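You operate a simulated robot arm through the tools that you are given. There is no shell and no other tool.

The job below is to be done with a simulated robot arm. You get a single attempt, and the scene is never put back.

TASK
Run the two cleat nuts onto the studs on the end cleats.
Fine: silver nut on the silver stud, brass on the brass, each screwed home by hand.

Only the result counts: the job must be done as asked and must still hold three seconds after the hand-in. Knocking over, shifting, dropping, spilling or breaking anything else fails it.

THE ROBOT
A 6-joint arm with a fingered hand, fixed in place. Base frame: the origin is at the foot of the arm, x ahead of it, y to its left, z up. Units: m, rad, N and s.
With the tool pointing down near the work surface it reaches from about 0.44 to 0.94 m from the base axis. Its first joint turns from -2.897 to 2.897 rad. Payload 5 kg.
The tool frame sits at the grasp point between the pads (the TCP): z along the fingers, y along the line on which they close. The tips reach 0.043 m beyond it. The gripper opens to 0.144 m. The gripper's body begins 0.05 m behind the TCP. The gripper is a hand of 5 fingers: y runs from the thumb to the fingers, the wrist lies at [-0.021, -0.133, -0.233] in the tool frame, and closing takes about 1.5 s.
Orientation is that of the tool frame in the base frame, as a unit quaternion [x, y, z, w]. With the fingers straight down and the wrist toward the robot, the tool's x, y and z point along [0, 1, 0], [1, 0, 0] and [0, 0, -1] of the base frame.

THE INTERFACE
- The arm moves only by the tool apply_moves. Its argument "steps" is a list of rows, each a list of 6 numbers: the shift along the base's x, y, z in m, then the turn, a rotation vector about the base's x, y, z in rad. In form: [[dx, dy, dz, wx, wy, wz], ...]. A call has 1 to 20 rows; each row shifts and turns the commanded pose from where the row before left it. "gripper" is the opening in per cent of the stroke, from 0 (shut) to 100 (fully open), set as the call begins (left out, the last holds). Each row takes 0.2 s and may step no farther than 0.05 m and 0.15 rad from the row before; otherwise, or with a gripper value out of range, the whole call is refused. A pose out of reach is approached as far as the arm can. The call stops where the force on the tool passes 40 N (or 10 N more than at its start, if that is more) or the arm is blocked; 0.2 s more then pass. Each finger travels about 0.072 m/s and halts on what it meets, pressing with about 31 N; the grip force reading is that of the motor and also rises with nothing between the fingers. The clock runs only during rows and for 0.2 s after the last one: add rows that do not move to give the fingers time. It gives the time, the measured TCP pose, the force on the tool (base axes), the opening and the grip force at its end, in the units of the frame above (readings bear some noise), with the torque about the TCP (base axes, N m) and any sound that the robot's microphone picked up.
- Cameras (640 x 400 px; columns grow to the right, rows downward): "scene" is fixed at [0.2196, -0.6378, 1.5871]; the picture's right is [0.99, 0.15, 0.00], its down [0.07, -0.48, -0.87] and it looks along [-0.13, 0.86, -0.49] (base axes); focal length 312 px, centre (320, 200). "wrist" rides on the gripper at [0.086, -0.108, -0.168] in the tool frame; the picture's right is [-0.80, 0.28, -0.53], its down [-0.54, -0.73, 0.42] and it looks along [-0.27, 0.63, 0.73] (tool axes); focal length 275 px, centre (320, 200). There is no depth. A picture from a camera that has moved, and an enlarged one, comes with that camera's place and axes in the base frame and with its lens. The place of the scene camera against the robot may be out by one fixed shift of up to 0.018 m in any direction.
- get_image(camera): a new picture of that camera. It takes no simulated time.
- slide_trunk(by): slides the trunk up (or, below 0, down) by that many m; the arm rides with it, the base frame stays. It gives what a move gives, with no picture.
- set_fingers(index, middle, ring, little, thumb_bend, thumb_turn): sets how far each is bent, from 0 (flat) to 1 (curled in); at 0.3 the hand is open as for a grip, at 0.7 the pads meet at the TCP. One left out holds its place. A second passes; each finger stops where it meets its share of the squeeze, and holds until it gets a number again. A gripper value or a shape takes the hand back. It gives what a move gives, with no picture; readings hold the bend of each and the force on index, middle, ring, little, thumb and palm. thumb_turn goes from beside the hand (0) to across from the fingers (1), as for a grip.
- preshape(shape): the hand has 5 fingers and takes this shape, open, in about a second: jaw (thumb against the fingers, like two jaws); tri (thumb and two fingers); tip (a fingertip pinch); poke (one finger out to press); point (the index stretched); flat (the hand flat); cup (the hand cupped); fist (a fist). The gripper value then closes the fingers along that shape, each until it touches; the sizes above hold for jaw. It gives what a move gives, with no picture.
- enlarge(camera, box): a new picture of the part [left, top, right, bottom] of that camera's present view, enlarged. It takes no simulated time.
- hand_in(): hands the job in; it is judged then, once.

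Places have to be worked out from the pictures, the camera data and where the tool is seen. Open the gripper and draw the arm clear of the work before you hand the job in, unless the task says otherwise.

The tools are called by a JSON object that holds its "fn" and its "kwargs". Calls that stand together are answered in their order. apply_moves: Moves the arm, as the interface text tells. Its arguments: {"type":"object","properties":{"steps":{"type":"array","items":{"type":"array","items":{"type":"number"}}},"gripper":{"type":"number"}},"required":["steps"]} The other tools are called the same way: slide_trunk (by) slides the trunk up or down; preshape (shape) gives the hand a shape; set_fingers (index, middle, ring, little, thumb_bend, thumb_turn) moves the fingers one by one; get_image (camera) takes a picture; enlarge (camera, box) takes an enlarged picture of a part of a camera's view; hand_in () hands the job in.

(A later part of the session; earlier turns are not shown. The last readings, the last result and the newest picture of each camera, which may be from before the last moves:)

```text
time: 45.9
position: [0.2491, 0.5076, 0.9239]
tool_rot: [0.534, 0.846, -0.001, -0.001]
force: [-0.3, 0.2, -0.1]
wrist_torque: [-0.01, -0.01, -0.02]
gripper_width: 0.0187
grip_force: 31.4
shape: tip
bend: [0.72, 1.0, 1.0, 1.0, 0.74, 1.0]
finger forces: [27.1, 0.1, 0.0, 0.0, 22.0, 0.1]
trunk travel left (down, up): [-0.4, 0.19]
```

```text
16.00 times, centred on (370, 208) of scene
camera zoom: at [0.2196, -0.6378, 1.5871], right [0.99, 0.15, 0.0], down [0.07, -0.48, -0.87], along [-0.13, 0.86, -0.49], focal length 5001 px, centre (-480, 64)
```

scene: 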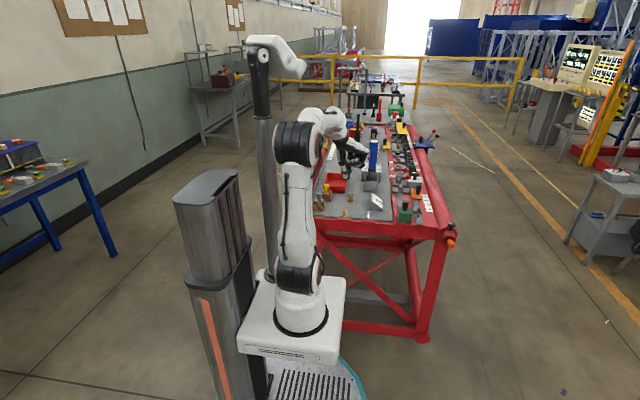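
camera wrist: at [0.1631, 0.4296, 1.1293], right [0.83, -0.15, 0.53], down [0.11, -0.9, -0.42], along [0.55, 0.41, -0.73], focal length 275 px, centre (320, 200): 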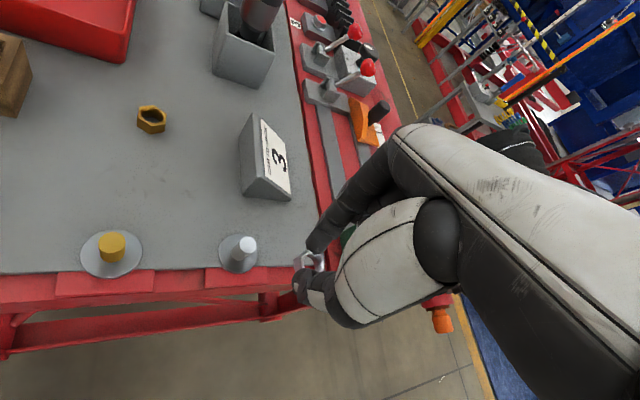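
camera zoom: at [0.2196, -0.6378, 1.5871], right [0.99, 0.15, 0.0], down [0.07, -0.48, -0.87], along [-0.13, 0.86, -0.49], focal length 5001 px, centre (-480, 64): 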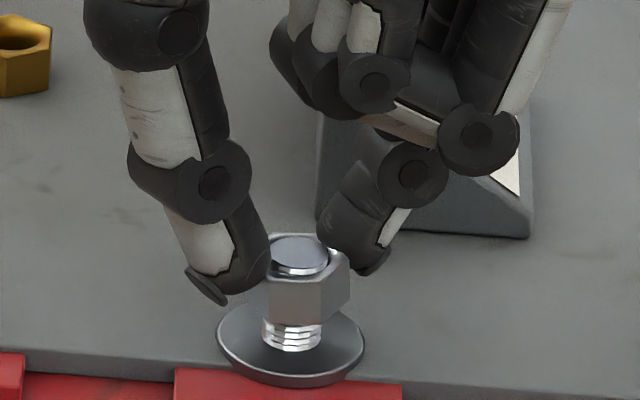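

The nut keeps sliding down; the stud top is now near the nut's top face and roughly 7 mm remain. I keep lowering carefully.

{"fn": "apply_moves", "kwargs": {"steps": [[0, 0, -0.001, 0, 0, 0], [0, 0, -0.001, 0, 0, 0], [0, 0, -0.001, 0, 0, 0], [0, 0, -0.001, 0, 0, 0], [0, 0, 0, 0, 0, 0]]}}

{"fn": "enlarge", "kwargs": {"camera": "wrist", "box": [295, 250, 319, 268]}}

{"fn": "enlarge", "kwargs": {"camera": "scene", "box": [366, 206, 374, 211]}}

```text
time: 47.1
position: [0.2489, 0.5073, 0.9207]
tool_rot: [0.534, 0.846, 0.0, -0.001]
force: [-0.2, -0.2, -0.9]
wrist_torque: [0.03, -0.04, 0.0]
gripper_width: 0.019
grip_force: 30.5
shape: tip
bend: [0.72, 1.0, 1.0, 1.0, 0.74, 1.0]
finger forces: [27.1, 0.0, 0.0, 0.1, 21.9, 0.0]
trunk travel left (down, up): [-0.4, 0.19]
```

```text
16.00 times, centred on (307, 259) of wrist
camera zoom: at [0.1139, 0.5386, 1.089], right [0.6, -0.6, 0.53], down [-0.42, -0.8, -0.42], along [0.68, 0.03, -0.73], focal length 4404 px, centre (528, -744)
```

zoom: 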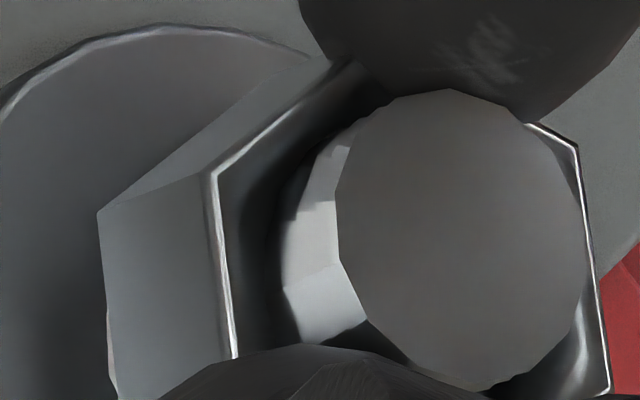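

```text
16.00 times, centred on (370, 208) of scene
camera zoom: at [0.2196, -0.6378, 1.5871], right [0.99, 0.15, 0.0], down [0.07, -0.48, -0.87], along [-0.13, 0.86, -0.49], focal length 5001 px, centre (-480, 64)
```

zoom: 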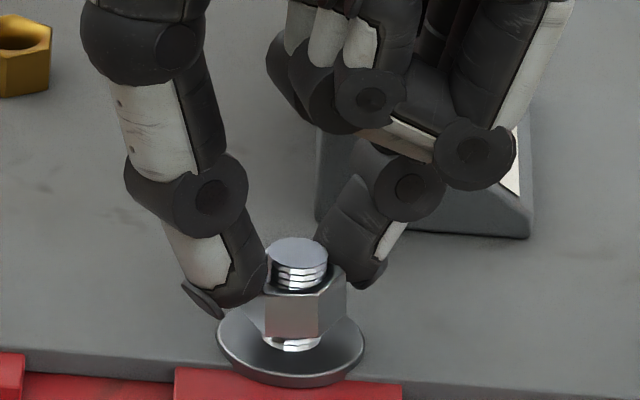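

The nut is nearly down with the stud standing proud above it and about 3 mm left to the washer. I lower the rest in half-millimetre rows to feel the seat.

{"fn": "apply_moves", "kwargs": {"steps": [[0, 0, -0.0005, 0, 0, 0], [0, 0, -0.0005, 0, 0, 0], [0, 0, -0.0005, 0, 0, 0], [0, 0, -0.0005, 0, 0, 0], [0, 0, 0, 0, 0, 0]]}}

{"fn": "enlarge", "kwargs": {"camera": "scene", "box": [366, 206, 374, 211]}}

```text
time: 48.3
position: [0.2482, 0.5083, 0.92]
tool_rot: [0.534, 0.845, -0.001, -0.001]
force: [-0.2, 0.1, -0.5]
wrist_torque: [0.01, 0.02, 0.0]
gripper_width: 0.0185
grip_force: 31.2
shape: tip
bend: [0.72, 1.0, 1.0, 1.0, 0.74, 1.0]
finger forces: [27.1, 0.0, 0.1, 0.1, 21.9, 0.1]
trunk travel left (down, up): [-0.4, 0.19]
```

```text
16.00 times, centred on (370, 208) of scene
camera zoom: at [0.2196, -0.6378, 1.5871], right [0.99, 0.15, 0.0], down [0.07, -0.48, -0.87], along [-0.13, 0.86, -0.49], focal length 5001 px, centre (-480, 64)
```

zoom: 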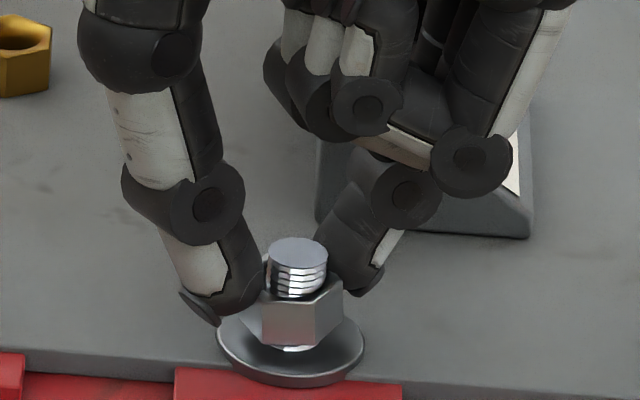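

Still free. I lower another 2 mm.

{"fn": "apply_moves", "kwargs": {"steps": [[0, 0, -0.0005, 0, 0, 0], [0, 0, -0.0005, 0, 0, 0], [0, 0, -0.0005, 0, 0, 0], [0, 0, -0.0005, 0, 0, 0], [0, 0, 0, 0, 0, 0]]}}

{"fn": "enlarge", "kwargs": {"camera": "scene", "box": [366, 206, 374, 211]}}

{"fn": "enlarge", "kwargs": {"camera": "wrist", "box": [280, 240, 340, 280]}}

```text
time: 49.5
position: [0.2491, 0.5076, 0.9168]
tool_rot: [0.533, 0.846, -0.001, -0.001]
force: [-0.1, -0.6, -0.9]
wrist_torque: [-0.01, -0.02, 0.0]
gripper_width: 0.0187
grip_force: 31.3
shape: tip
bend: [0.72, 1.0, 1.0, 1.0, 0.74, 1.0]
finger forces: [27.0, 0.0, 0.1, 0.0, 21.9, 0.1]
trunk travel left (down, up): [-0.4, 0.19]
```

```text
16.00 times, centred on (370, 208) of scene
camera zoom: at [0.2196, -0.6378, 1.5871], right [0.99, 0.15, 0.0], down [0.07, -0.48, -0.87], along [-0.13, 0.86, -0.49], focal length 5001 px, centre (-480, 64)
```

zoom: 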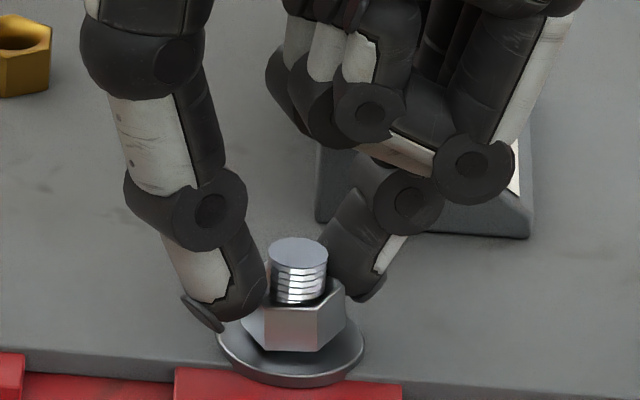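

```text
10.00 times, centred on (310, 260) of wrist
camera zoom: at [0.114, 0.5386, 1.0848], right [0.6, -0.6, 0.53], down [-0.42, -0.8, -0.42], along [0.68, 0.03, -0.73], focal length 2753 px, centre (420, -400)
```

zoom: 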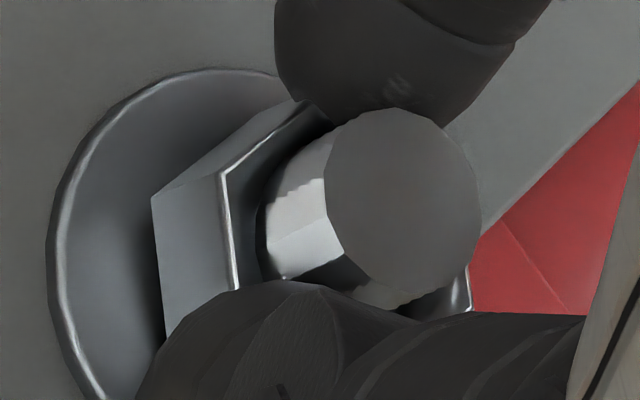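

The nut is now just above the washer. I lower in 0.5 mm rows until the washer answers with force.

{"fn": "apply_moves", "kwargs": {"steps": [[0, 0, -0.0005, 0, 0, 0], [0, 0, -0.0005, 0, 0, 0], [0, 0, -0.0005, 0, 0, 0], [0, 0, 0, 0, 0, 0]]}}

{"fn": "enlarge", "kwargs": {"camera": "scene", "box": [366, 206, 374, 211]}}

```text
time: 50.5
position: [0.249, 0.5074, 0.916]
tool_rot: [0.534, 0.846, -0.001, -0.001]
force: [0.4, 0.7, 0.2]
wrist_torque: [-0.02, 0.03, 0.0]
gripper_width: 0.0186
grip_force: 31.2
shape: tip
bend: [0.72, 1.0, 1.0, 1.0, 0.74, 1.0]
finger forces: [27.2, 0.0, 0.0, 0.1, 21.9, 0.0]
trunk travel left (down, up): [-0.4, 0.19]
```

```text
16.00 times, centred on (370, 208) of scene
camera zoom: at [0.2196, -0.6378, 1.5871], right [0.99, 0.15, 0.0], down [0.07, -0.48, -0.87], along [-0.13, 0.86, -0.49], focal length 5001 px, centre (-480, 64)
```

zoom: 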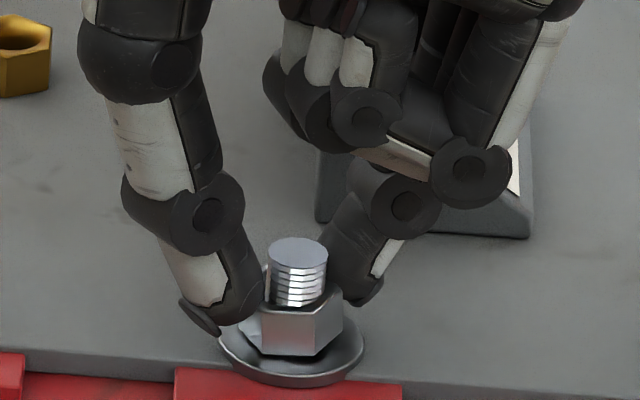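

Still no contact force; I continue down another 1.5 mm.

{"fn": "apply_moves", "kwargs": {"steps": [[0, 0, -0.0005, 0, 0, 0], [0, 0, -0.0005, 0, 0, 0], [0, 0, -0.0005, 0, 0, 0], [0, 0, 0, 0, 0, 0]]}}

{"fn": "enlarge", "kwargs": {"camera": "scene", "box": [366, 206, 374, 211]}}

{"fn": "enlarge", "kwargs": {"camera": "wrist", "box": [280, 240, 340, 280]}}

```text
time: 51.5
position: [0.2494, 0.5074, 0.9167]
tool_rot: [0.532, 0.846, 0.001, -0.002]
force: [-0.9, 1.8, 21.0]
wrist_torque: [0.0, 0.16, -0.01]
gripper_width: 0.0196
grip_force: 31.0
shape: tip
bend: [0.72, 1.0, 1.0, 1.0, 0.74, 1.0]
finger forces: [34.6, 0.0, 0.1, 0.0, 36.6, 0.1]
trunk travel left (down, up): [-0.4, 0.19]
```

```text
16.00 times, centred on (370, 208) of scene
camera zoom: at [0.2196, -0.6378, 1.5871], right [0.99, 0.15, 0.0], down [0.07, -0.48, -0.87], along [-0.13, 0.86, -0.49], focal length 5001 px, centre (-480, 64)
```

zoom: 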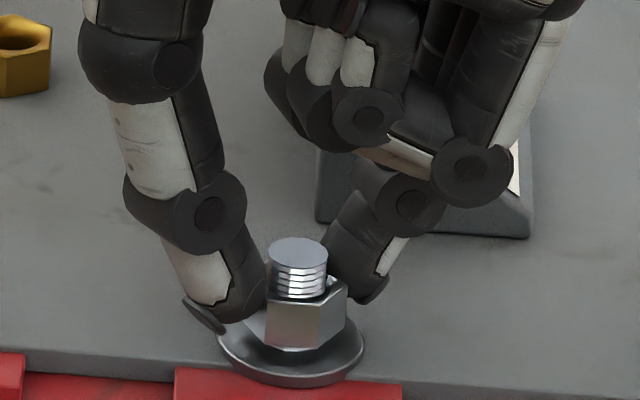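

```text
10.00 times, centred on (310, 260) of wrist
camera zoom: at [0.1134, 0.538, 1.0837], right [0.6, -0.6, 0.53], down [-0.42, -0.8, -0.43], along [0.68, 0.03, -0.73], focal length 2753 px, centre (420, -400)
```

zoom: 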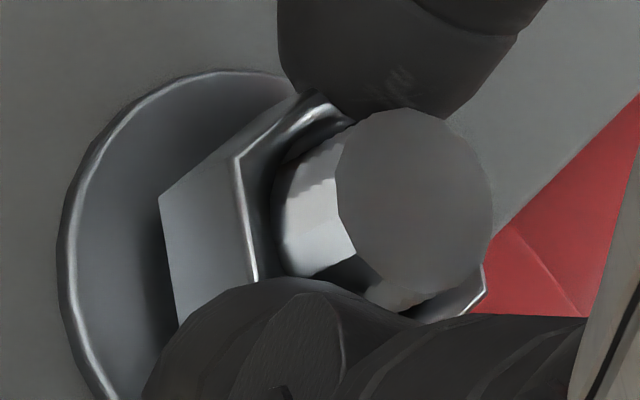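

Suddenly there is 21 N and the nut hopped up slightly, as if the thread caught or a fingertip met the washer. I ease up by 1 mm to release the force and look.

{"fn": "apply_moves", "kwargs": {"steps": [[0, 0, 0.0005, 0, 0, 0], [0, 0, 0.0005, 0, 0, 0], [0, 0, 0, 0, 0, 0]]}}

{"fn": "enlarge", "kwargs": {"camera": "scene", "box": [366, 206, 374, 211]}}

{"fn": "enlarge", "kwargs": {"camera": "wrist", "box": [280, 240, 340, 280]}}

```text
time: 52.3
position: [0.2494, 0.5071, 0.9173]
tool_rot: [0.533, 0.846, 0.001, 0.0]
force: [-0.6, 6.6, 19.5]
wrist_torque: [0.15, 0.13, 0.02]
gripper_width: 0.0197
grip_force: 31.5
shape: tip
bend: [0.72, 1.0, 1.0, 1.0, 0.74, 1.0]
finger forces: [35.2, 0.0, 0.0, 0.0, 35.1, 0.0]
trunk travel left (down, up): [-0.4, 0.19]
```

```text
16.00 times, centred on (370, 208) of scene
camera zoom: at [0.2196, -0.6378, 1.5871], right [0.99, 0.15, 0.0], down [0.07, -0.48, -0.87], along [-0.13, 0.86, -0.49], focal length 5001 px, centre (-480, 64)
```

zoom: 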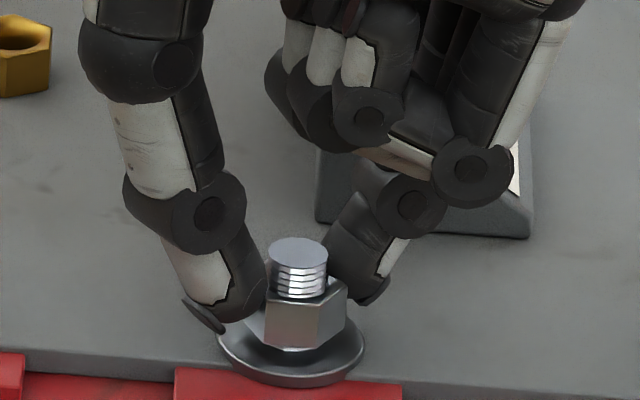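

```text
10.00 times, centred on (310, 260) of wrist
camera zoom: at [0.1137, 0.5382, 1.0838], right [0.6, -0.6, 0.53], down [-0.42, -0.8, -0.42], along [0.68, 0.03, -0.73], focal length 2753 px, centre (420, -400)
```

zoom: 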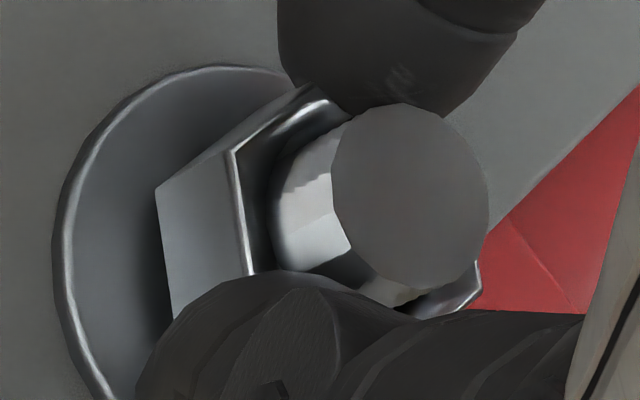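

The force stays near 20 N even after easing 1 mm. I raise another 2 mm to see whether the nut is held by the stud or comes along.

{"fn": "apply_moves", "kwargs": {"steps": [[0, 0, 0.0007, 0, 0, 0], [0, 0, 0.0007, 0, 0, 0], [0, 0, 0.0006, 0, 0, 0], [0, 0, 0, 0, 0, 0]]}}

{"fn": "enlarge", "kwargs": {"camera": "scene", "box": [366, 206, 374, 211]}}

{"fn": "enlarge", "kwargs": {"camera": "wrist", "box": [280, 240, 340, 280]}}

```text
time: 53.3
position: [0.2493, 0.5057, 0.9177]
tool_rot: [0.533, 0.846, 0.0, -0.001]
force: [1.5, 9.5, 11.3]
wrist_torque: [0.29, 0.02, 0.02]
gripper_width: 0.0196
grip_force: 30.9
shape: tip
bend: [0.72, 1.0, 1.0, 1.0, 0.75, 1.0]
finger forces: [34.6, 0.0, 0.0, 0.1, 30.1, 0.1]
trunk travel left (down, up): [-0.4, 0.19]
```

```text
16.00 times, centred on (370, 208) of scene
camera zoom: at [0.2196, -0.6378, 1.5871], right [0.99, 0.15, 0.0], down [0.07, -0.48, -0.87], along [-0.13, 0.86, -0.49], focal length 5001 px, centre (-480, 64)
```

zoom: 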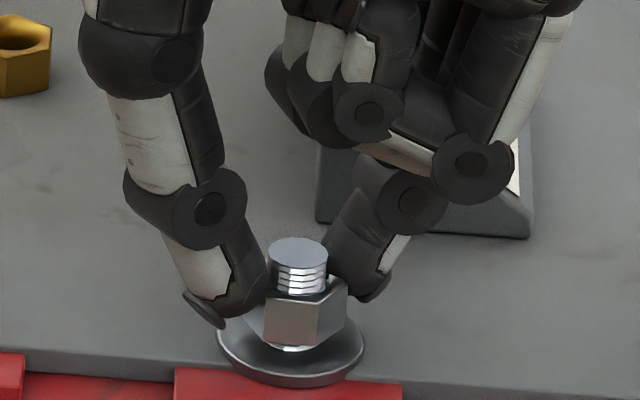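

```text
10.00 times, centred on (310, 260) of wrist
camera zoom: at [0.1138, 0.5381, 1.0852], right [0.6, -0.6, 0.53], down [-0.42, -0.8, -0.42], along [0.68, 0.03, -0.73], focal length 2753 px, centre (420, -400)
```

zoom: 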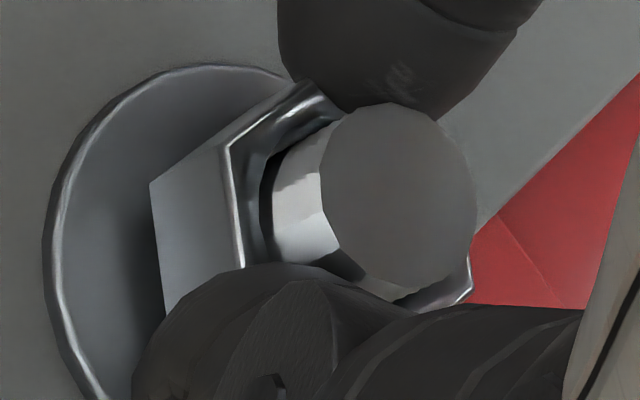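

The earlier images show the nut was tilted about 8° in the pinch, so its low side met the washer first and levelled it. I ease up another 1.5 mm to unload and see if the nut is held by the stud.

{"fn": "apply_moves", "kwargs": {"steps": [[0, 0, 0.0005, 0, 0, 0], [0, 0, 0.0005, 0, 0, 0], [0, 0, 0.0005, 0, 0, 0], [0, 0, 0, 0, 0, 0]]}}

{"fn": "enlarge", "kwargs": {"camera": "scene", "box": [366, 206, 374, 211]}}

{"fn": "enlarge", "kwargs": {"camera": "wrist", "box": [280, 240, 340, 280]}}

```text
time: 54.3
position: [0.2481, 0.5064, 0.9183]
tool_rot: [0.533, 0.846, -0.001, 0.0]
force: [3.6, 8.8, 3.8]
wrist_torque: [0.27, -0.1, 0.06]
gripper_width: 0.0191
grip_force: 30.9
shape: tip
bend: [0.72, 1.0, 1.0, 1.0, 0.75, 1.0]
finger forces: [33.5, 0.0, 0.1, 0.0, 25.2, 0.0]
trunk travel left (down, up): [-0.4, 0.19]
```

```text
16.00 times, centred on (370, 208) of scene
camera zoom: at [0.2196, -0.6378, 1.5871], right [0.99, 0.15, 0.0], down [0.07, -0.48, -0.87], along [-0.13, 0.86, -0.49], focal length 5001 px, centre (-480, 64)
```

zoom: 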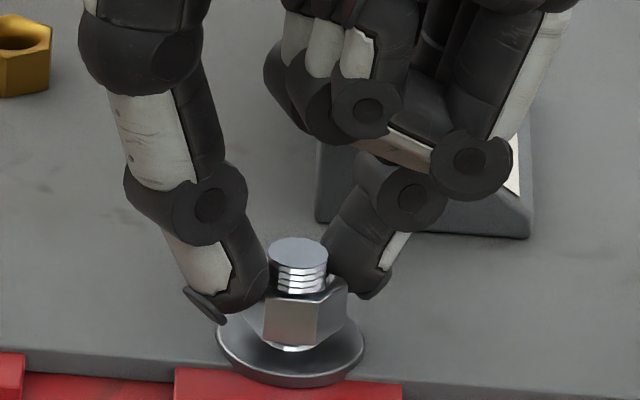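

```text
10.00 times, centred on (310, 260) of wrist
camera zoom: at [0.1134, 0.5381, 1.0862], right [0.6, -0.6, 0.53], down [-0.42, -0.8, -0.42], along [0.68, 0.03, -0.73], focal length 2753 px, centre (420, -400)
```

zoom: 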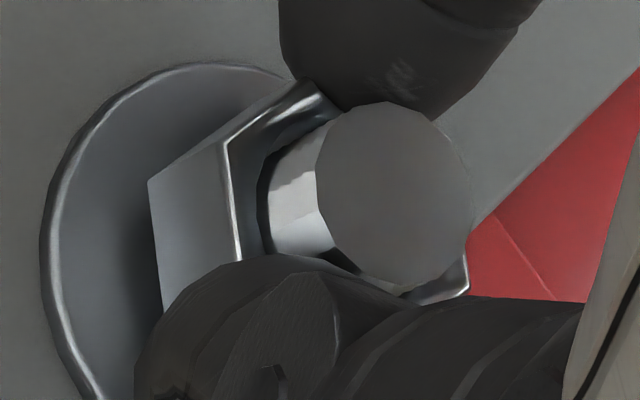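

The nut seems to stay put while the hand rises. I raise another 1.5 mm to confirm whether it is now held by the thread.

{"fn": "apply_moves", "kwargs": {"steps": [[0, 0, 0.0005, 0, 0, 0], [0, 0, 0.0005, 0, 0, 0], [0, 0, 0.0005, 0, 0, 0], [0, 0, 0, 0, 0, 0]]}}

{"fn": "enlarge", "kwargs": {"camera": "scene", "box": [366, 206, 374, 211]}}

{"fn": "enlarge", "kwargs": {"camera": "wrist", "box": [280, 240, 340, 280]}}

```text
time: 55.3
position: [0.2472, 0.5062, 0.9193]
tool_rot: [0.533, 0.846, -0.002, 0.0]
force: [2.7, 6.3, 0.3]
wrist_torque: [0.23, -0.08, 0.04]
gripper_width: 0.0193
grip_force: 31.3
shape: tip
bend: [0.72, 1.0, 1.0, 1.0, 0.75, 1.0]
finger forces: [31.2, 0.0, 0.0, 0.1, 23.6, 0.0]
trunk travel left (down, up): [-0.4, 0.19]
```

```text
16.00 times, centred on (370, 208) of scene
camera zoom: at [0.2196, -0.6378, 1.5871], right [0.99, 0.15, 0.0], down [0.07, -0.48, -0.87], along [-0.13, 0.86, -0.49], focal length 5001 px, centre (-480, 64)
```

zoom: 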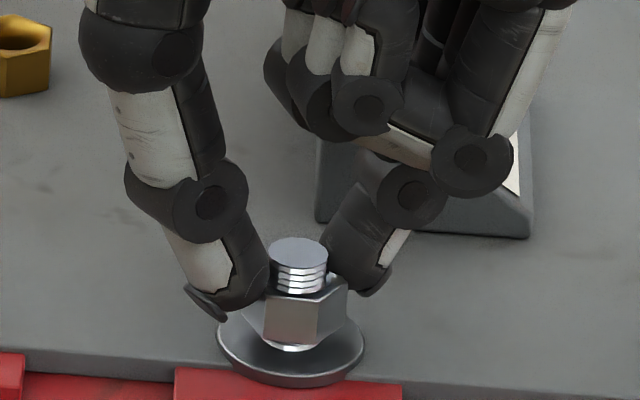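

```text
10.00 times, centred on (310, 260) of wrist
camera zoom: at [0.1134, 0.5382, 1.087], right [0.6, -0.6, 0.53], down [-0.42, -0.8, -0.42], along [0.68, 0.03, -0.73], focal length 2753 px, centre (420, -400)
```

zoom: 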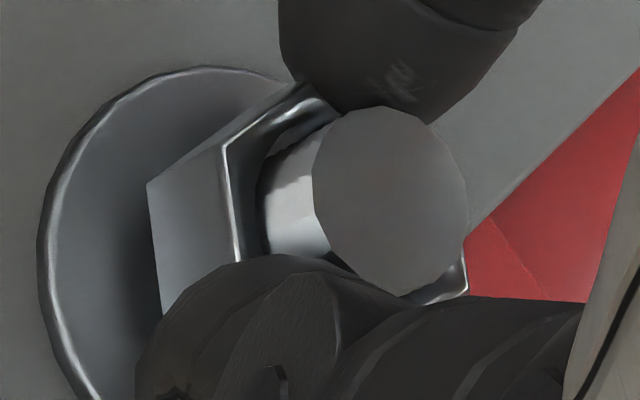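

Readings are ambiguous, so I raise 3 mm more; the scene picture will tell clearly whether the nut follows.

{"fn": "apply_moves", "kwargs": {"steps": [[0, 0, 0.001, 0, 0, 0], [0, 0, 0.001, 0, 0, 0], [0, 0, 0.001, 0, 0, 0], [0, 0, 0, 0, 0, 0]]}}

{"fn": "enlarge", "kwargs": {"camera": "scene", "box": [366, 206, 374, 211]}}

{"fn": "enlarge", "kwargs": {"camera": "wrist", "box": [280, 240, 340, 280]}}

```text
time: 56.3
position: [0.2492, 0.5056, 0.9241]
tool_rot: [0.533, 0.846, 0.0, 0.0]
force: [3.0, 3.5, 2.8]
wrist_torque: [0.18, -0.23, 0.02]
gripper_width: 0.0167
grip_force: 31.1
shape: tip
bend: [0.72, 1.0, 1.0, 1.0, 0.77, 1.0]
finger forces: [27.9, 0.0, 0.1, 0.1, 20.5, 0.1]
trunk travel left (down, up): [-0.4, 0.19]
```

```text
16.00 times, centred on (370, 208) of scene
camera zoom: at [0.2196, -0.6378, 1.5871], right [0.99, 0.15, 0.0], down [0.07, -0.48, -0.87], along [-0.13, 0.86, -0.49], focal length 5001 px, centre (-480, 64)
```

zoom: 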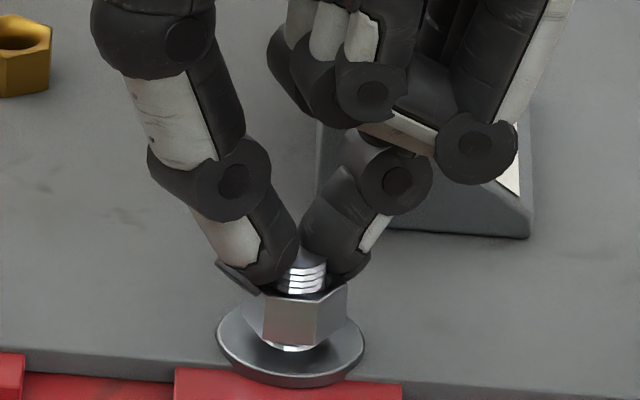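

```text
10.00 times, centred on (310, 260) of wrist
camera zoom: at [0.114, 0.5374, 1.0913], right [0.6, -0.6, 0.53], down [-0.42, -0.8, -0.42], along [0.68, 0.03, -0.73], focal length 2753 px, centre (420, -400)
```

zoom: 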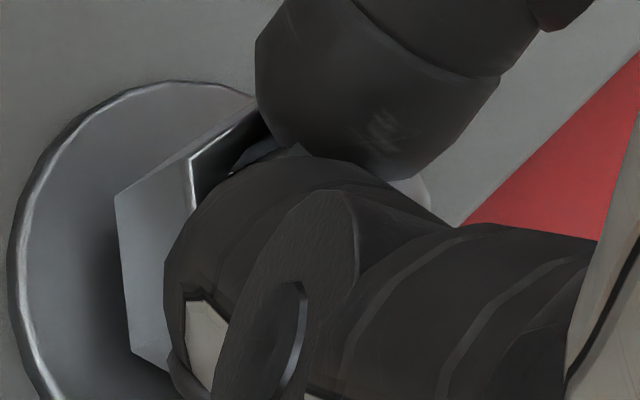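

The fingers slipped up off the nut and the nut stayed where it was, a few mm above the washer: it is now held by the thread. I open the fingers to see its state.

{"fn": "apply_moves", "kwargs": {"steps": [[0, 0, 0, 0, 0, 0], [0, 0, 0, 0, 0, 0], [0, 0, 0, 0, 0, 0]], "gripper": 28}}

{"fn": "enlarge", "kwargs": {"camera": "scene", "box": [366, 206, 374, 211]}}

{"fn": "enlarge", "kwargs": {"camera": "wrist", "box": [270, 235, 350, 285]}}

```text
time: 57.1
position: [0.2488, 0.5057, 0.9239]
tool_rot: [0.534, 0.846, 0.0, 0.0]
force: [-0.2, 0.3, -0.7]
wrist_torque: [0.02, -0.03, 0.03]
gripper_width: 0.0401
grip_force: 0.0
shape: tip
bend: [0.73, 0.98, 0.99, 0.99, 0.74, 1.0]
finger forces: [0.0, 0.0, 0.0, 0.0, 0.0, 0.0]
trunk travel left (down, up): [-0.4, 0.19]
```

```text
16.00 times, centred on (370, 208) of scene
camera zoom: at [0.2196, -0.6378, 1.5871], right [0.99, 0.15, 0.0], down [0.07, -0.48, -0.87], along [-0.13, 0.86, -0.49], focal length 5001 px, centre (-480, 64)
```

zoom: 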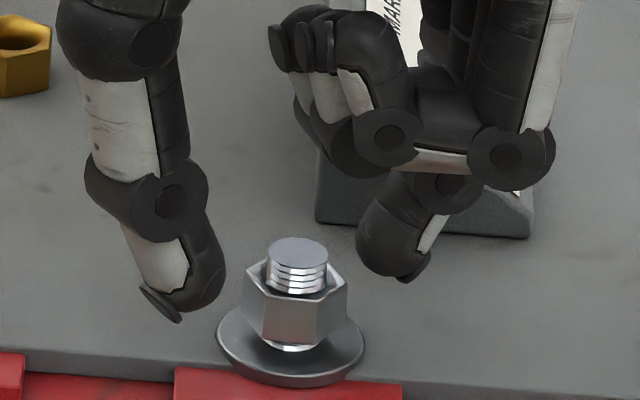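

```text
8.00 times, centred on (310, 260) of wrist
camera zoom: at [0.1135, 0.5375, 1.0903], right [0.6, -0.6, 0.53], down [-0.42, -0.8, -0.42], along [0.68, 0.03, -0.73], focal length 2202 px, centre (400, -280)
```

zoom: 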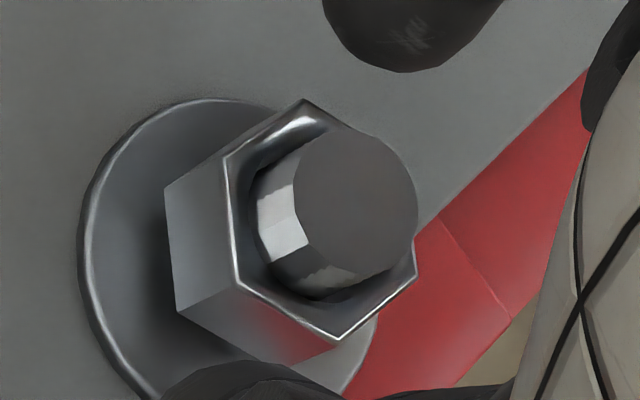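

The nut sits level and concentric on the stud, held by the thread, about 3 mm above the washer, with flats still facing the fingers. I centre the hand on it (+2.9, -1.2 mm), lower to grip height and close again.

{"fn": "apply_moves", "kwargs": {"steps": [[0.0029, -0.0012, 0, 0, 0, 0], [0, 0, -0.004, 0, 0, 0], [0, 0, -0.004, 0, 0, 0], [0, 0, -0.0025, 0, 0, 0], [0, 0, 0, 0, 0, 0]]}}

{"fn": "enlarge", "kwargs": {"camera": "scene", "box": [366, 206, 374, 211]}}

{"fn": "enlarge", "kwargs": {"camera": "wrist", "box": [270, 235, 350, 285]}}

```text
time: 58.3
position: [0.2513, 0.506, 0.9131]
tool_rot: [0.534, 0.845, -0.001, 0.0]
force: [1.2, 0.1, -0.1]
wrist_torque: [0.02, -0.02, 0.0]
gripper_width: 0.04
grip_force: 0.2
shape: tip
bend: [0.73, 0.98, 0.99, 0.99, 0.74, 1.0]
finger forces: [0.1, 0.0, 0.0, 0.0, 0.0, 0.0]
trunk travel left (down, up): [-0.4, 0.19]
```

```text
16.00 times, centred on (370, 208) of scene
camera zoom: at [0.2196, -0.6378, 1.5871], right [0.99, 0.15, 0.0], down [0.07, -0.48, -0.87], along [-0.13, 0.86, -0.49], focal length 5001 px, centre (-480, 64)
```

zoom: 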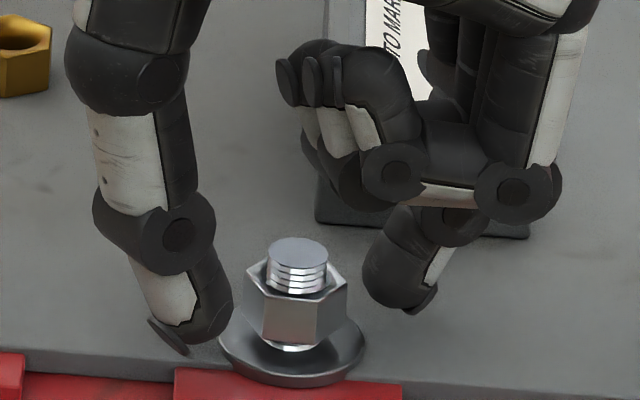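

```text
8.00 times, centred on (310, 260) of wrist
camera zoom: at [0.1161, 0.5377, 1.0803], right [0.6, -0.6, 0.53], down [-0.42, -0.8, -0.42], along [0.68, 0.03, -0.73], focal length 2202 px, centre (400, -280)
```

zoom: 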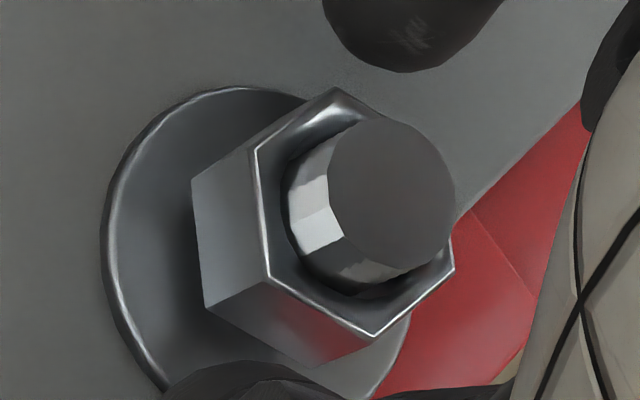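

The nut centre is within 1.5 mm of the tool axis; I trim by (0.2, -1.4) mm and then close on the flats.

{"fn": "apply_moves", "kwargs": {"steps": [[0.0002, -0.0014, 0, 0, 0, 0], [0, 0, 0, 0, 0, 0]]}}

{"fn": "apply_moves", "kwargs": {"steps": [[0, 0, 0, 0, 0, 0], [0, 0, 0, 0, 0, 0], [0, 0, 0, 0, 0, 0], [0, 0, 0, 0, 0, 0]], "gripper": 0}}

{"fn": "enlarge", "kwargs": {"camera": "scene", "box": [366, 206, 374, 211]}}

{"fn": "enlarge", "kwargs": {"camera": "wrist", "box": [270, 235, 350, 285]}}

```text
time: 58.9
position: [0.251, 0.5048, 0.9133]
tool_rot: [0.533, 0.846, 0.0, -0.001]
force: [0.6, 0.2, 0.1]
wrist_torque: [-0.04, 0.03, -0.01]
gripper_width: 0.0398
grip_force: 0.0
shape: tip
bend: [0.73, 0.98, 0.99, 0.99, 0.74, 1.0]
finger forces: [0.0, 0.0, 0.0, 0.0, 0.0, 0.0]
trunk travel left (down, up): [-0.4, 0.19]
```

```text
time: 59.9
position: [0.251, 0.5045, 0.9135]
tool_rot: [0.533, 0.846, -0.001, 0.0]
force: [0.2, 0.2, 1.1]
wrist_torque: [0.03, -0.06, 0.0]
gripper_width: 0.0186
grip_force: 30.8
shape: tip
bend: [0.71, 1.0, 1.0, 1.0, 0.74, 1.0]
finger forces: [28.0, 0.0, 0.0, 0.0, 27.9, 0.0]
trunk travel left (down, up): [-0.4, 0.19]
```

```text
16.00 times, centred on (370, 208) of scene
camera zoom: at [0.2196, -0.6378, 1.5871], right [0.99, 0.15, 0.0], down [0.07, -0.48, -0.87], along [-0.13, 0.86, -0.49], focal length 5001 px, centre (-480, 64)
```

zoom: 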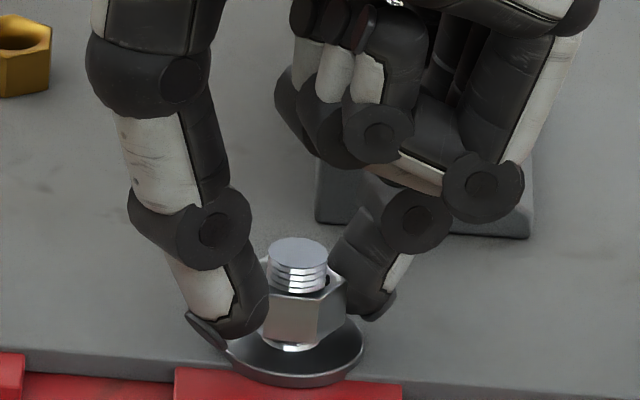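

```text
8.00 times, centred on (310, 260) of wrist
camera zoom: at [0.1164, 0.5362, 1.0809], right [0.6, -0.6, 0.53], down [-0.42, -0.8, -0.42], along [0.68, 0.03, -0.73], focal length 2202 px, centre (400, -280)
```

zoom: 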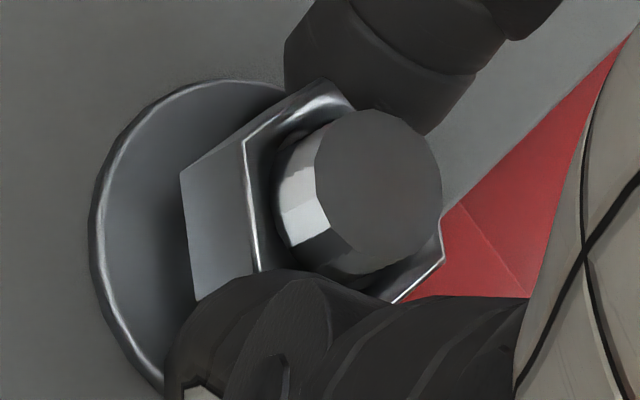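

Gripped evenly at 28 N. I turn clockwise 0.6 rad with a small downward feed and compare the nut height.

{"fn": "apply_moves", "kwargs": {"steps": [[0, 0, -5e-05, 0, 0, -0.15], [0, 0, -5e-05, 0, 0, -0.15], [0, 0, -5e-05, 0, 0, -0.15], [0, 0, -5e-05, 0, 0, -0.15], [0, 0, 0, 0, 0, 0]]}}

{"fn": "enlarge", "kwargs": {"camera": "scene", "box": [366, 206, 374, 211]}}

{"fn": "enlarge", "kwargs": {"camera": "wrist", "box": [270, 235, 350, 285]}}

```text
time: 61.1
position: [0.2517, 0.5044, 0.9124]
tool_rot: [0.76, 0.65, 0.0, -0.001]
force: [-3.0, 0.6, -0.5]
wrist_torque: [0.03, 0.11, -0.01]
gripper_width: 0.0185
grip_force: 31.2
shape: tip
bend: [0.71, 1.0, 1.0, 1.0, 0.74, 1.0]
finger forces: [27.5, 0.1, 0.0, 0.0, 31.0, 0.1]
trunk travel left (down, up): [-0.4, 0.19]
```

```text
16.00 times, centred on (370, 208) of scene
camera zoom: at [0.2196, -0.6378, 1.5871], right [0.99, 0.15, 0.0], down [0.07, -0.48, -0.87], along [-0.13, 0.86, -0.49], focal length 5001 px, centre (-480, 64)
```

zoom: 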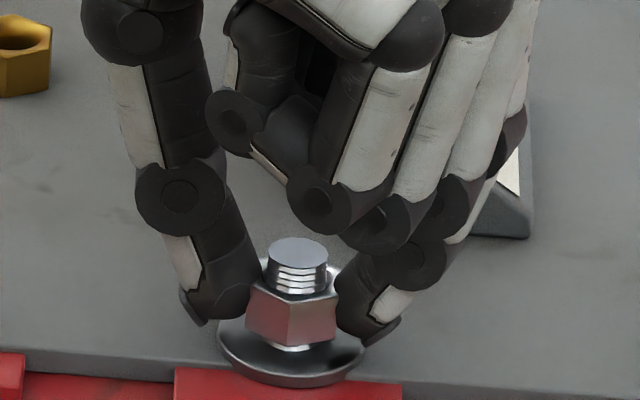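

```text
8.00 times, centred on (310, 260) of wrist
camera zoom: at [0.1577, 0.6067, 1.0801], right [0.16, -0.83, 0.53], down [-0.8, -0.42, -0.42], along [0.58, -0.36, -0.73], focal length 2202 px, centre (400, -280)
```

zoom: 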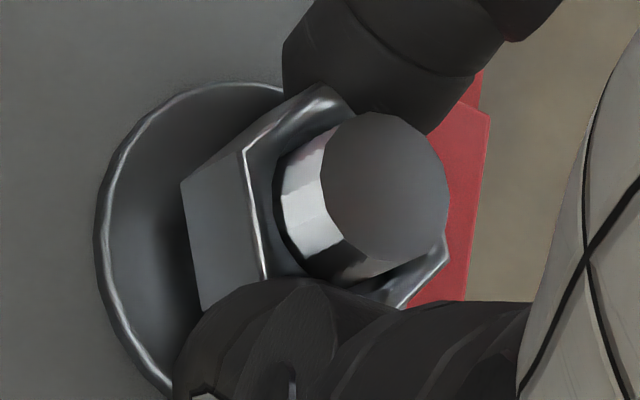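

The nut turned with the hand smoothly. I continue clockwise in small groups of rows, watching for the reach limit.

{"fn": "apply_moves", "kwargs": {"steps": [[0, 0, -5e-05, 0, 0, -0.15], [0, 0, -5e-05, 0, 0, -0.15], [0, 0, -5e-05, 0, 0, -0.15], [0, 0, 0, 0, 0, 0]]}}

```text
time: 62.1
position: [0.251, 0.5043, 0.9107]
tool_rot: [0.885, 0.465, -0.001, -0.001]
force: [-2.3, 1.2, -0.1]
wrist_torque: [0.05, 0.09, -0.01]
gripper_width: 0.0184
grip_force: 30.8
shape: tip
bend: [0.71, 1.0, 1.0, 1.0, 0.74, 1.0]
finger forces: [28.2, 0.0, 0.0, 0.0, 30.9, 0.0]
trunk travel left (down, up): [-0.4, 0.19]
```

Yaw is now -0.60 with low forces. I continue two rows more.

{"fn": "apply_moves", "kwargs": {"steps": [[0, 0, -5e-05, 0, 0, -0.15], [0, 0, -5e-05, 0, 0, -0.15], [0, 0, 0, 0, 0, 0]]}}

{"fn": "enlarge", "kwargs": {"camera": "scene", "box": [366, 206, 374, 211]}}

{"fn": "get_image", "kwargs": {"camera": "scene"}}

```text
time: 62.9
position: [0.2503, 0.5045, 0.9114]
tool_rot: [0.945, 0.327, -0.002, -0.001]
force: [-3.0, 2.2, 0.5]
wrist_torque: [0.06, 0.05, 0.04]
gripper_width: 0.0184
grip_force: 31.1
shape: tip
bend: [0.71, 1.0, 1.0, 1.0, 0.74, 1.0]
finger forces: [27.8, 0.1, 0.0, 0.0, 31.6, 0.0]
trunk travel left (down, up): [-0.4, 0.19]
```

```text
16.00 times, centred on (370, 208) of scene
camera zoom: at [0.2196, -0.6378, 1.5871], right [0.99, 0.15, 0.0], down [0.07, -0.48, -0.87], along [-0.13, 0.86, -0.49], focal length 5001 px, centre (-480, 64)
```

zoom: 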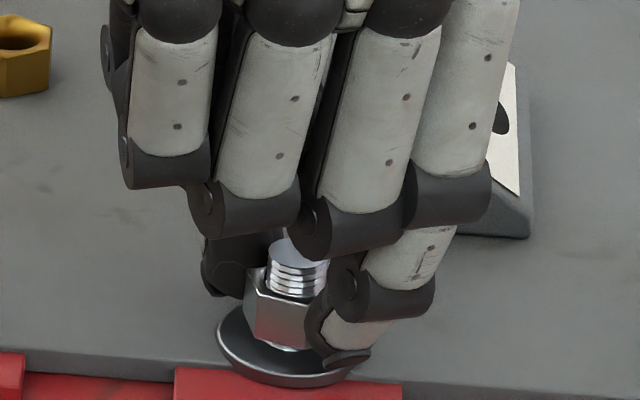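

```text
taken
```

scene: 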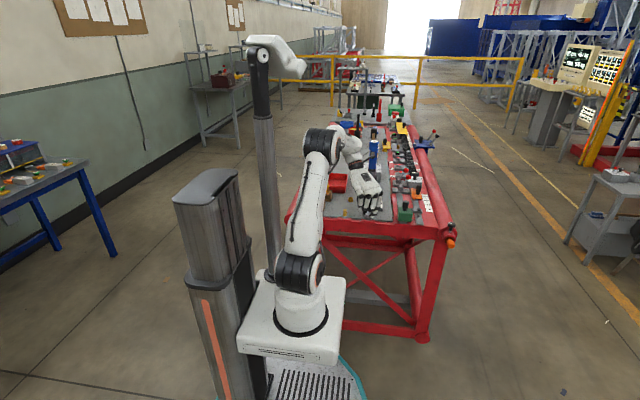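

Yaw is -0.90 and still in reach; I stop here to stay clear of the limit. I open the fingers and rewind by exactly 120° (2.094 rad) around the nut, then look at the nut height.

{"fn": "apply_moves", "kwargs": {"steps": [[0, 0, 0, 0, 0, 0], [0, 0, 0, 0, 0, 0], [0, 0, 0, 0, 0, 0], [0, 0, 0, 0, 0, 0.15], [0, 0, 0, 0, 0, 0.15], [0, 0, 0, 0, 0, 0.15], [0, 0, 0, 0, 0, 0.15], [0, 0, 0, 0, 0, 0.15], [0, 0, 0, 0, 0, 0.15], [0, 0, 0, 0, 0, 0.15], [0, 0, 0, 0, 0, 0.15], [0, 0, 0, 0, 0, 0.15], [0, 0, 0, 0, 0, 0.15], [0, 0, 0, 0, 0, 0.15], [0, 0, 0, 0, 0, 0.15], [0, 0, 0, 0, 0, 0.15], [0, 0, 0, 0, 0, 0.1444], [0, 0, 0, 0, 0, 0]], "gripper": 28}}

{"fn": "enlarge", "kwargs": {"camera": "scene", "box": [366, 206, 374, 211]}}

{"fn": "enlarge", "kwargs": {"camera": "wrist", "box": [270, 235, 350, 285]}}

```text
time: 66.7
position: [0.2516, 0.506, 0.9117]
tool_rot: [0.188, 0.982, -0.001, -0.001]
force: [0.6, -0.6, 0.0]
wrist_torque: [0.0, 0.02, 0.01]
gripper_width: 0.0402
grip_force: 0.0
shape: tip
bend: [0.73, 0.98, 0.99, 0.99, 0.74, 1.0]
finger forces: [0.1, 0.1, 0.1, 0.1, 0.0, 0.0]
trunk travel left (down, up): [-0.4, 0.19]
```

```text
16.00 times, centred on (370, 208) of scene
camera zoom: at [0.2196, -0.6378, 1.5871], right [0.99, 0.15, 0.0], down [0.07, -0.48, -0.87], along [-0.13, 0.86, -0.49], focal length 5001 px, centre (-480, 64)
```

zoom: 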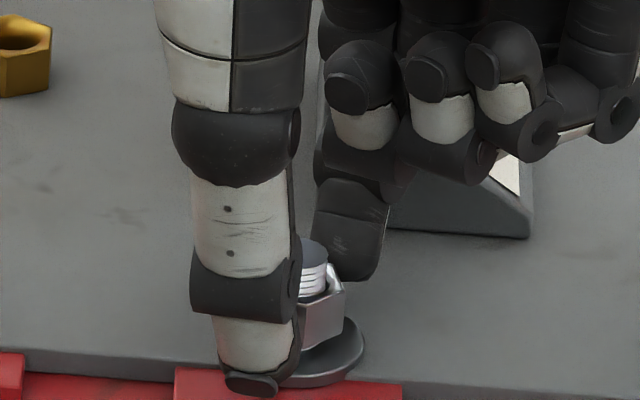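

```text
8.00 times, centred on (310, 260) of wrist
camera zoom: at [0.1322, 0.4358, 1.0798], right [0.84, -0.03, 0.53], down [0.23, -0.88, -0.42], along [0.48, 0.48, -0.73], focal length 2202 px, centre (400, -280)
```

zoom: 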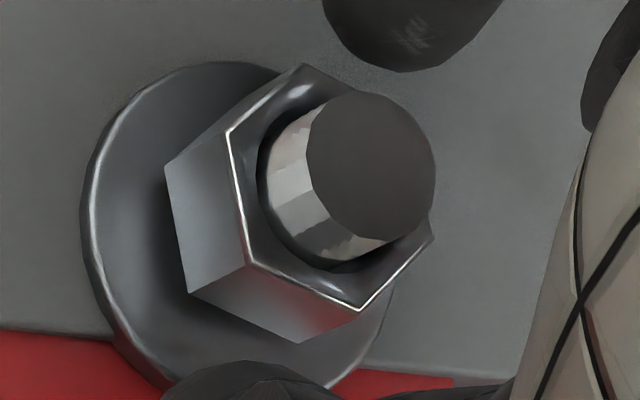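

The rewind kept the nut between the fingers, about 2 mm off in tool x. I trim the position, then grip and turn 120° clockwise with a matching downward feed.

{"fn": "apply_moves", "kwargs": {"steps": [[-0.0017, 0.0012, 0, 0, 0, 0], [0, 0, 0, 0, 0, 0]]}}

{"fn": "apply_moves", "kwargs": {"steps": [[0, 0, 0, 0, 0, 0], [0, 0, 0, 0, 0, 0], [0, 0, 0, 0, 0, 0], [0, 0, -5e-05, 0, 0, -0.15], [0, 0, -5e-05, 0, 0, -0.15], [0, 0, -5e-05, 0, 0, -0.15], [0, 0, -5e-05, 0, 0, -0.15], [0, 0, -5e-05, 0, 0, -0.15], [0, 0, -5e-05, 0, 0, -0.15], [0, 0, -5e-05, 0, 0, -0.15], [0, 0, -5e-05, 0, 0, -0.15], [0, 0, -5e-05, 0, 0, -0.15], [0, 0, -5e-05, 0, 0, -0.15], [0, 0, -5e-05, 0, 0, -0.15], [0, 0, -5e-05, 0, 0, -0.15], [0, 0, -5e-05, 0, 0, -0.15], [0, 0, -5e-05, 0, 0, -0.1444], [0, 0, 0, 0, 0, 0]], "gripper": 0}}

{"fn": "enlarge", "kwargs": {"camera": "scene", "box": [366, 206, 374, 211]}}

{"fn": "enlarge", "kwargs": {"camera": "wrist", "box": [270, 235, 350, 285]}}

```text
time: 67.3
position: [0.2501, 0.5049, 0.9121]
tool_rot: [0.189, 0.982, 0.0, 0.0]
force: [-0.5, 0.7, -0.2]
wrist_torque: [0.02, 0.01, 0.01]
gripper_width: 0.0398
grip_force: 0.0
shape: tip
bend: [0.73, 0.98, 0.99, 0.99, 0.74, 1.0]
finger forces: [0.1, 0.0, 0.1, 0.1, 0.0, 0.1]
trunk travel left (down, up): [-0.4, 0.19]
```

```text
time: 71.1
position: [0.2509, 0.5044, 0.9101]
tool_rot: [0.945, 0.326, 0.0, -0.002]
force: [1.6, -1.6, 1.7]
wrist_torque: [-0.06, -0.12, -0.03]
gripper_width: 0.0191
grip_force: 31.0
shape: tip
bend: [0.72, 1.0, 1.0, 1.0, 0.74, 1.0]
finger forces: [30.0, 0.1, 0.0, 0.0, 28.0, 0.1]
trunk travel left (down, up): [-0.4, 0.19]
```

```text
16.00 times, centred on (370, 208) of scene
camera zoom: at [0.2196, -0.6378, 1.5871], right [0.99, 0.15, 0.0], down [0.07, -0.48, -0.87], along [-0.13, 0.86, -0.49], focal length 5001 px, centre (-480, 64)
```

zoom: 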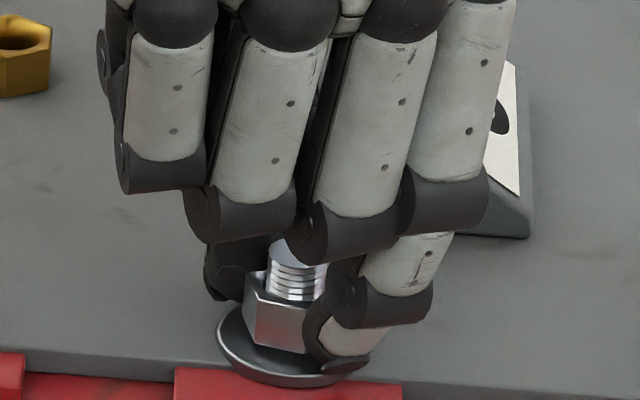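

```text
8.00 times, centred on (310, 260) of wrist
camera zoom: at [0.2511, 0.6432, 1.0777], right [-0.45, -0.72, 0.53], down [-0.88, 0.24, -0.42], along [0.18, -0.66, -0.73], focal length 2202 px, centre (400, -280)
```

zoom: 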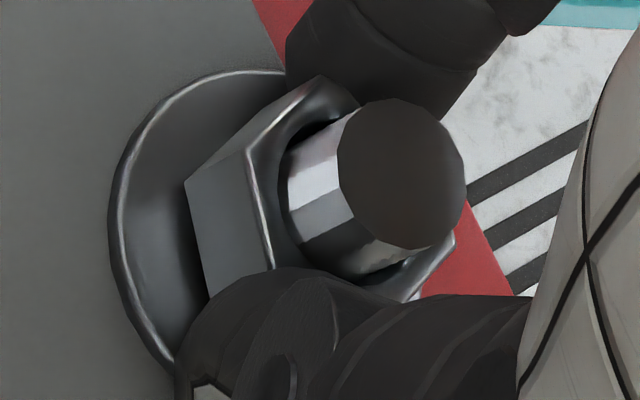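

The nut is moving down: more thread shows above it. I open and rewind 120° again.

{"fn": "apply_moves", "kwargs": {"steps": [[0, 0, 0, 0, 0, 0], [0, 0, 0, 0, 0, 0], [0, 0, 0, 0, 0, 0], [0, 0, 0, 0, 0, 0.15], [0, 0, 0, 0, 0, 0.15], [0, 0, 0, 0, 0, 0.15], [0, 0, 0, 0, 0, 0.15], [0, 0, 0, 0, 0, 0.15], [0, 0, 0, 0, 0, 0.15], [0, 0, 0, 0, 0, 0.15], [0, 0, 0, 0, 0, 0.15], [0, 0, 0, 0, 0, 0.15], [0, 0, 0, 0, 0, 0.15], [0, 0, 0, 0, 0, 0.15], [0, 0, 0, 0, 0, 0.15], [0, 0, 0, 0, 0, 0.15], [0, 0, 0, 0, 0, 0.1444], [0, 0, 0, 0, 0, 0]], "gripper": 28}}

{"fn": "enlarge", "kwargs": {"camera": "scene", "box": [366, 206, 374, 211]}}

{"fn": "enlarge", "kwargs": {"camera": "wrist", "box": [270, 235, 350, 285]}}

```text
time: 74.9
position: [0.2503, 0.5054, 0.9091]
tool_rot: [0.19, 0.982, -0.001, 0.0]
force: [0.0, -0.2, -0.8]
wrist_torque: [0.01, -0.02, -0.04]
gripper_width: 0.04
grip_force: 0.0
shape: tip
bend: [0.73, 0.98, 0.99, 0.99, 0.74, 1.0]
finger forces: [0.0, 0.0, 0.1, 0.1, 0.0, 0.0]
trunk travel left (down, up): [-0.4, 0.19]
```

```text
16.00 times, centred on (370, 208) of scene
camera zoom: at [0.2196, -0.6378, 1.5871], right [0.99, 0.15, 0.0], down [0.07, -0.48, -0.87], along [-0.13, 0.86, -0.49], focal length 5001 px, centre (-480, 64)
```

zoom: 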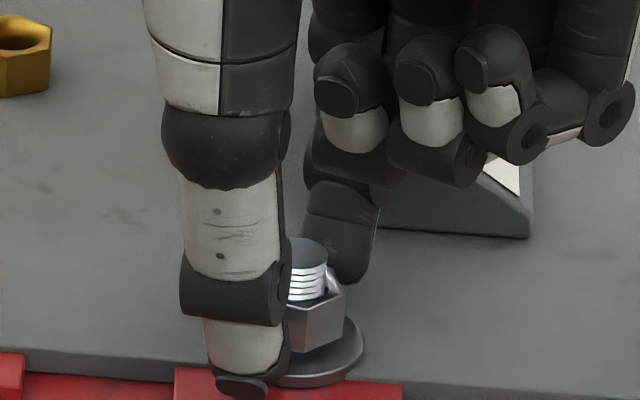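

```text
8.00 times, centred on (310, 260) of wrist
camera zoom: at [0.1297, 0.4372, 1.0779], right [0.85, -0.03, 0.53], down [0.23, -0.88, -0.42], along [0.48, 0.48, -0.73], focal length 2202 px, centre (400, -280)
```

zoom: 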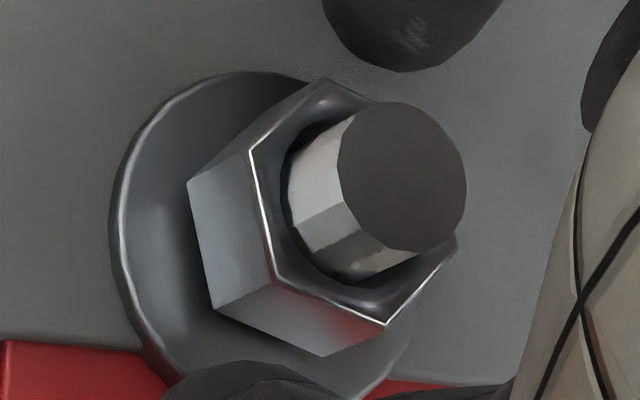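

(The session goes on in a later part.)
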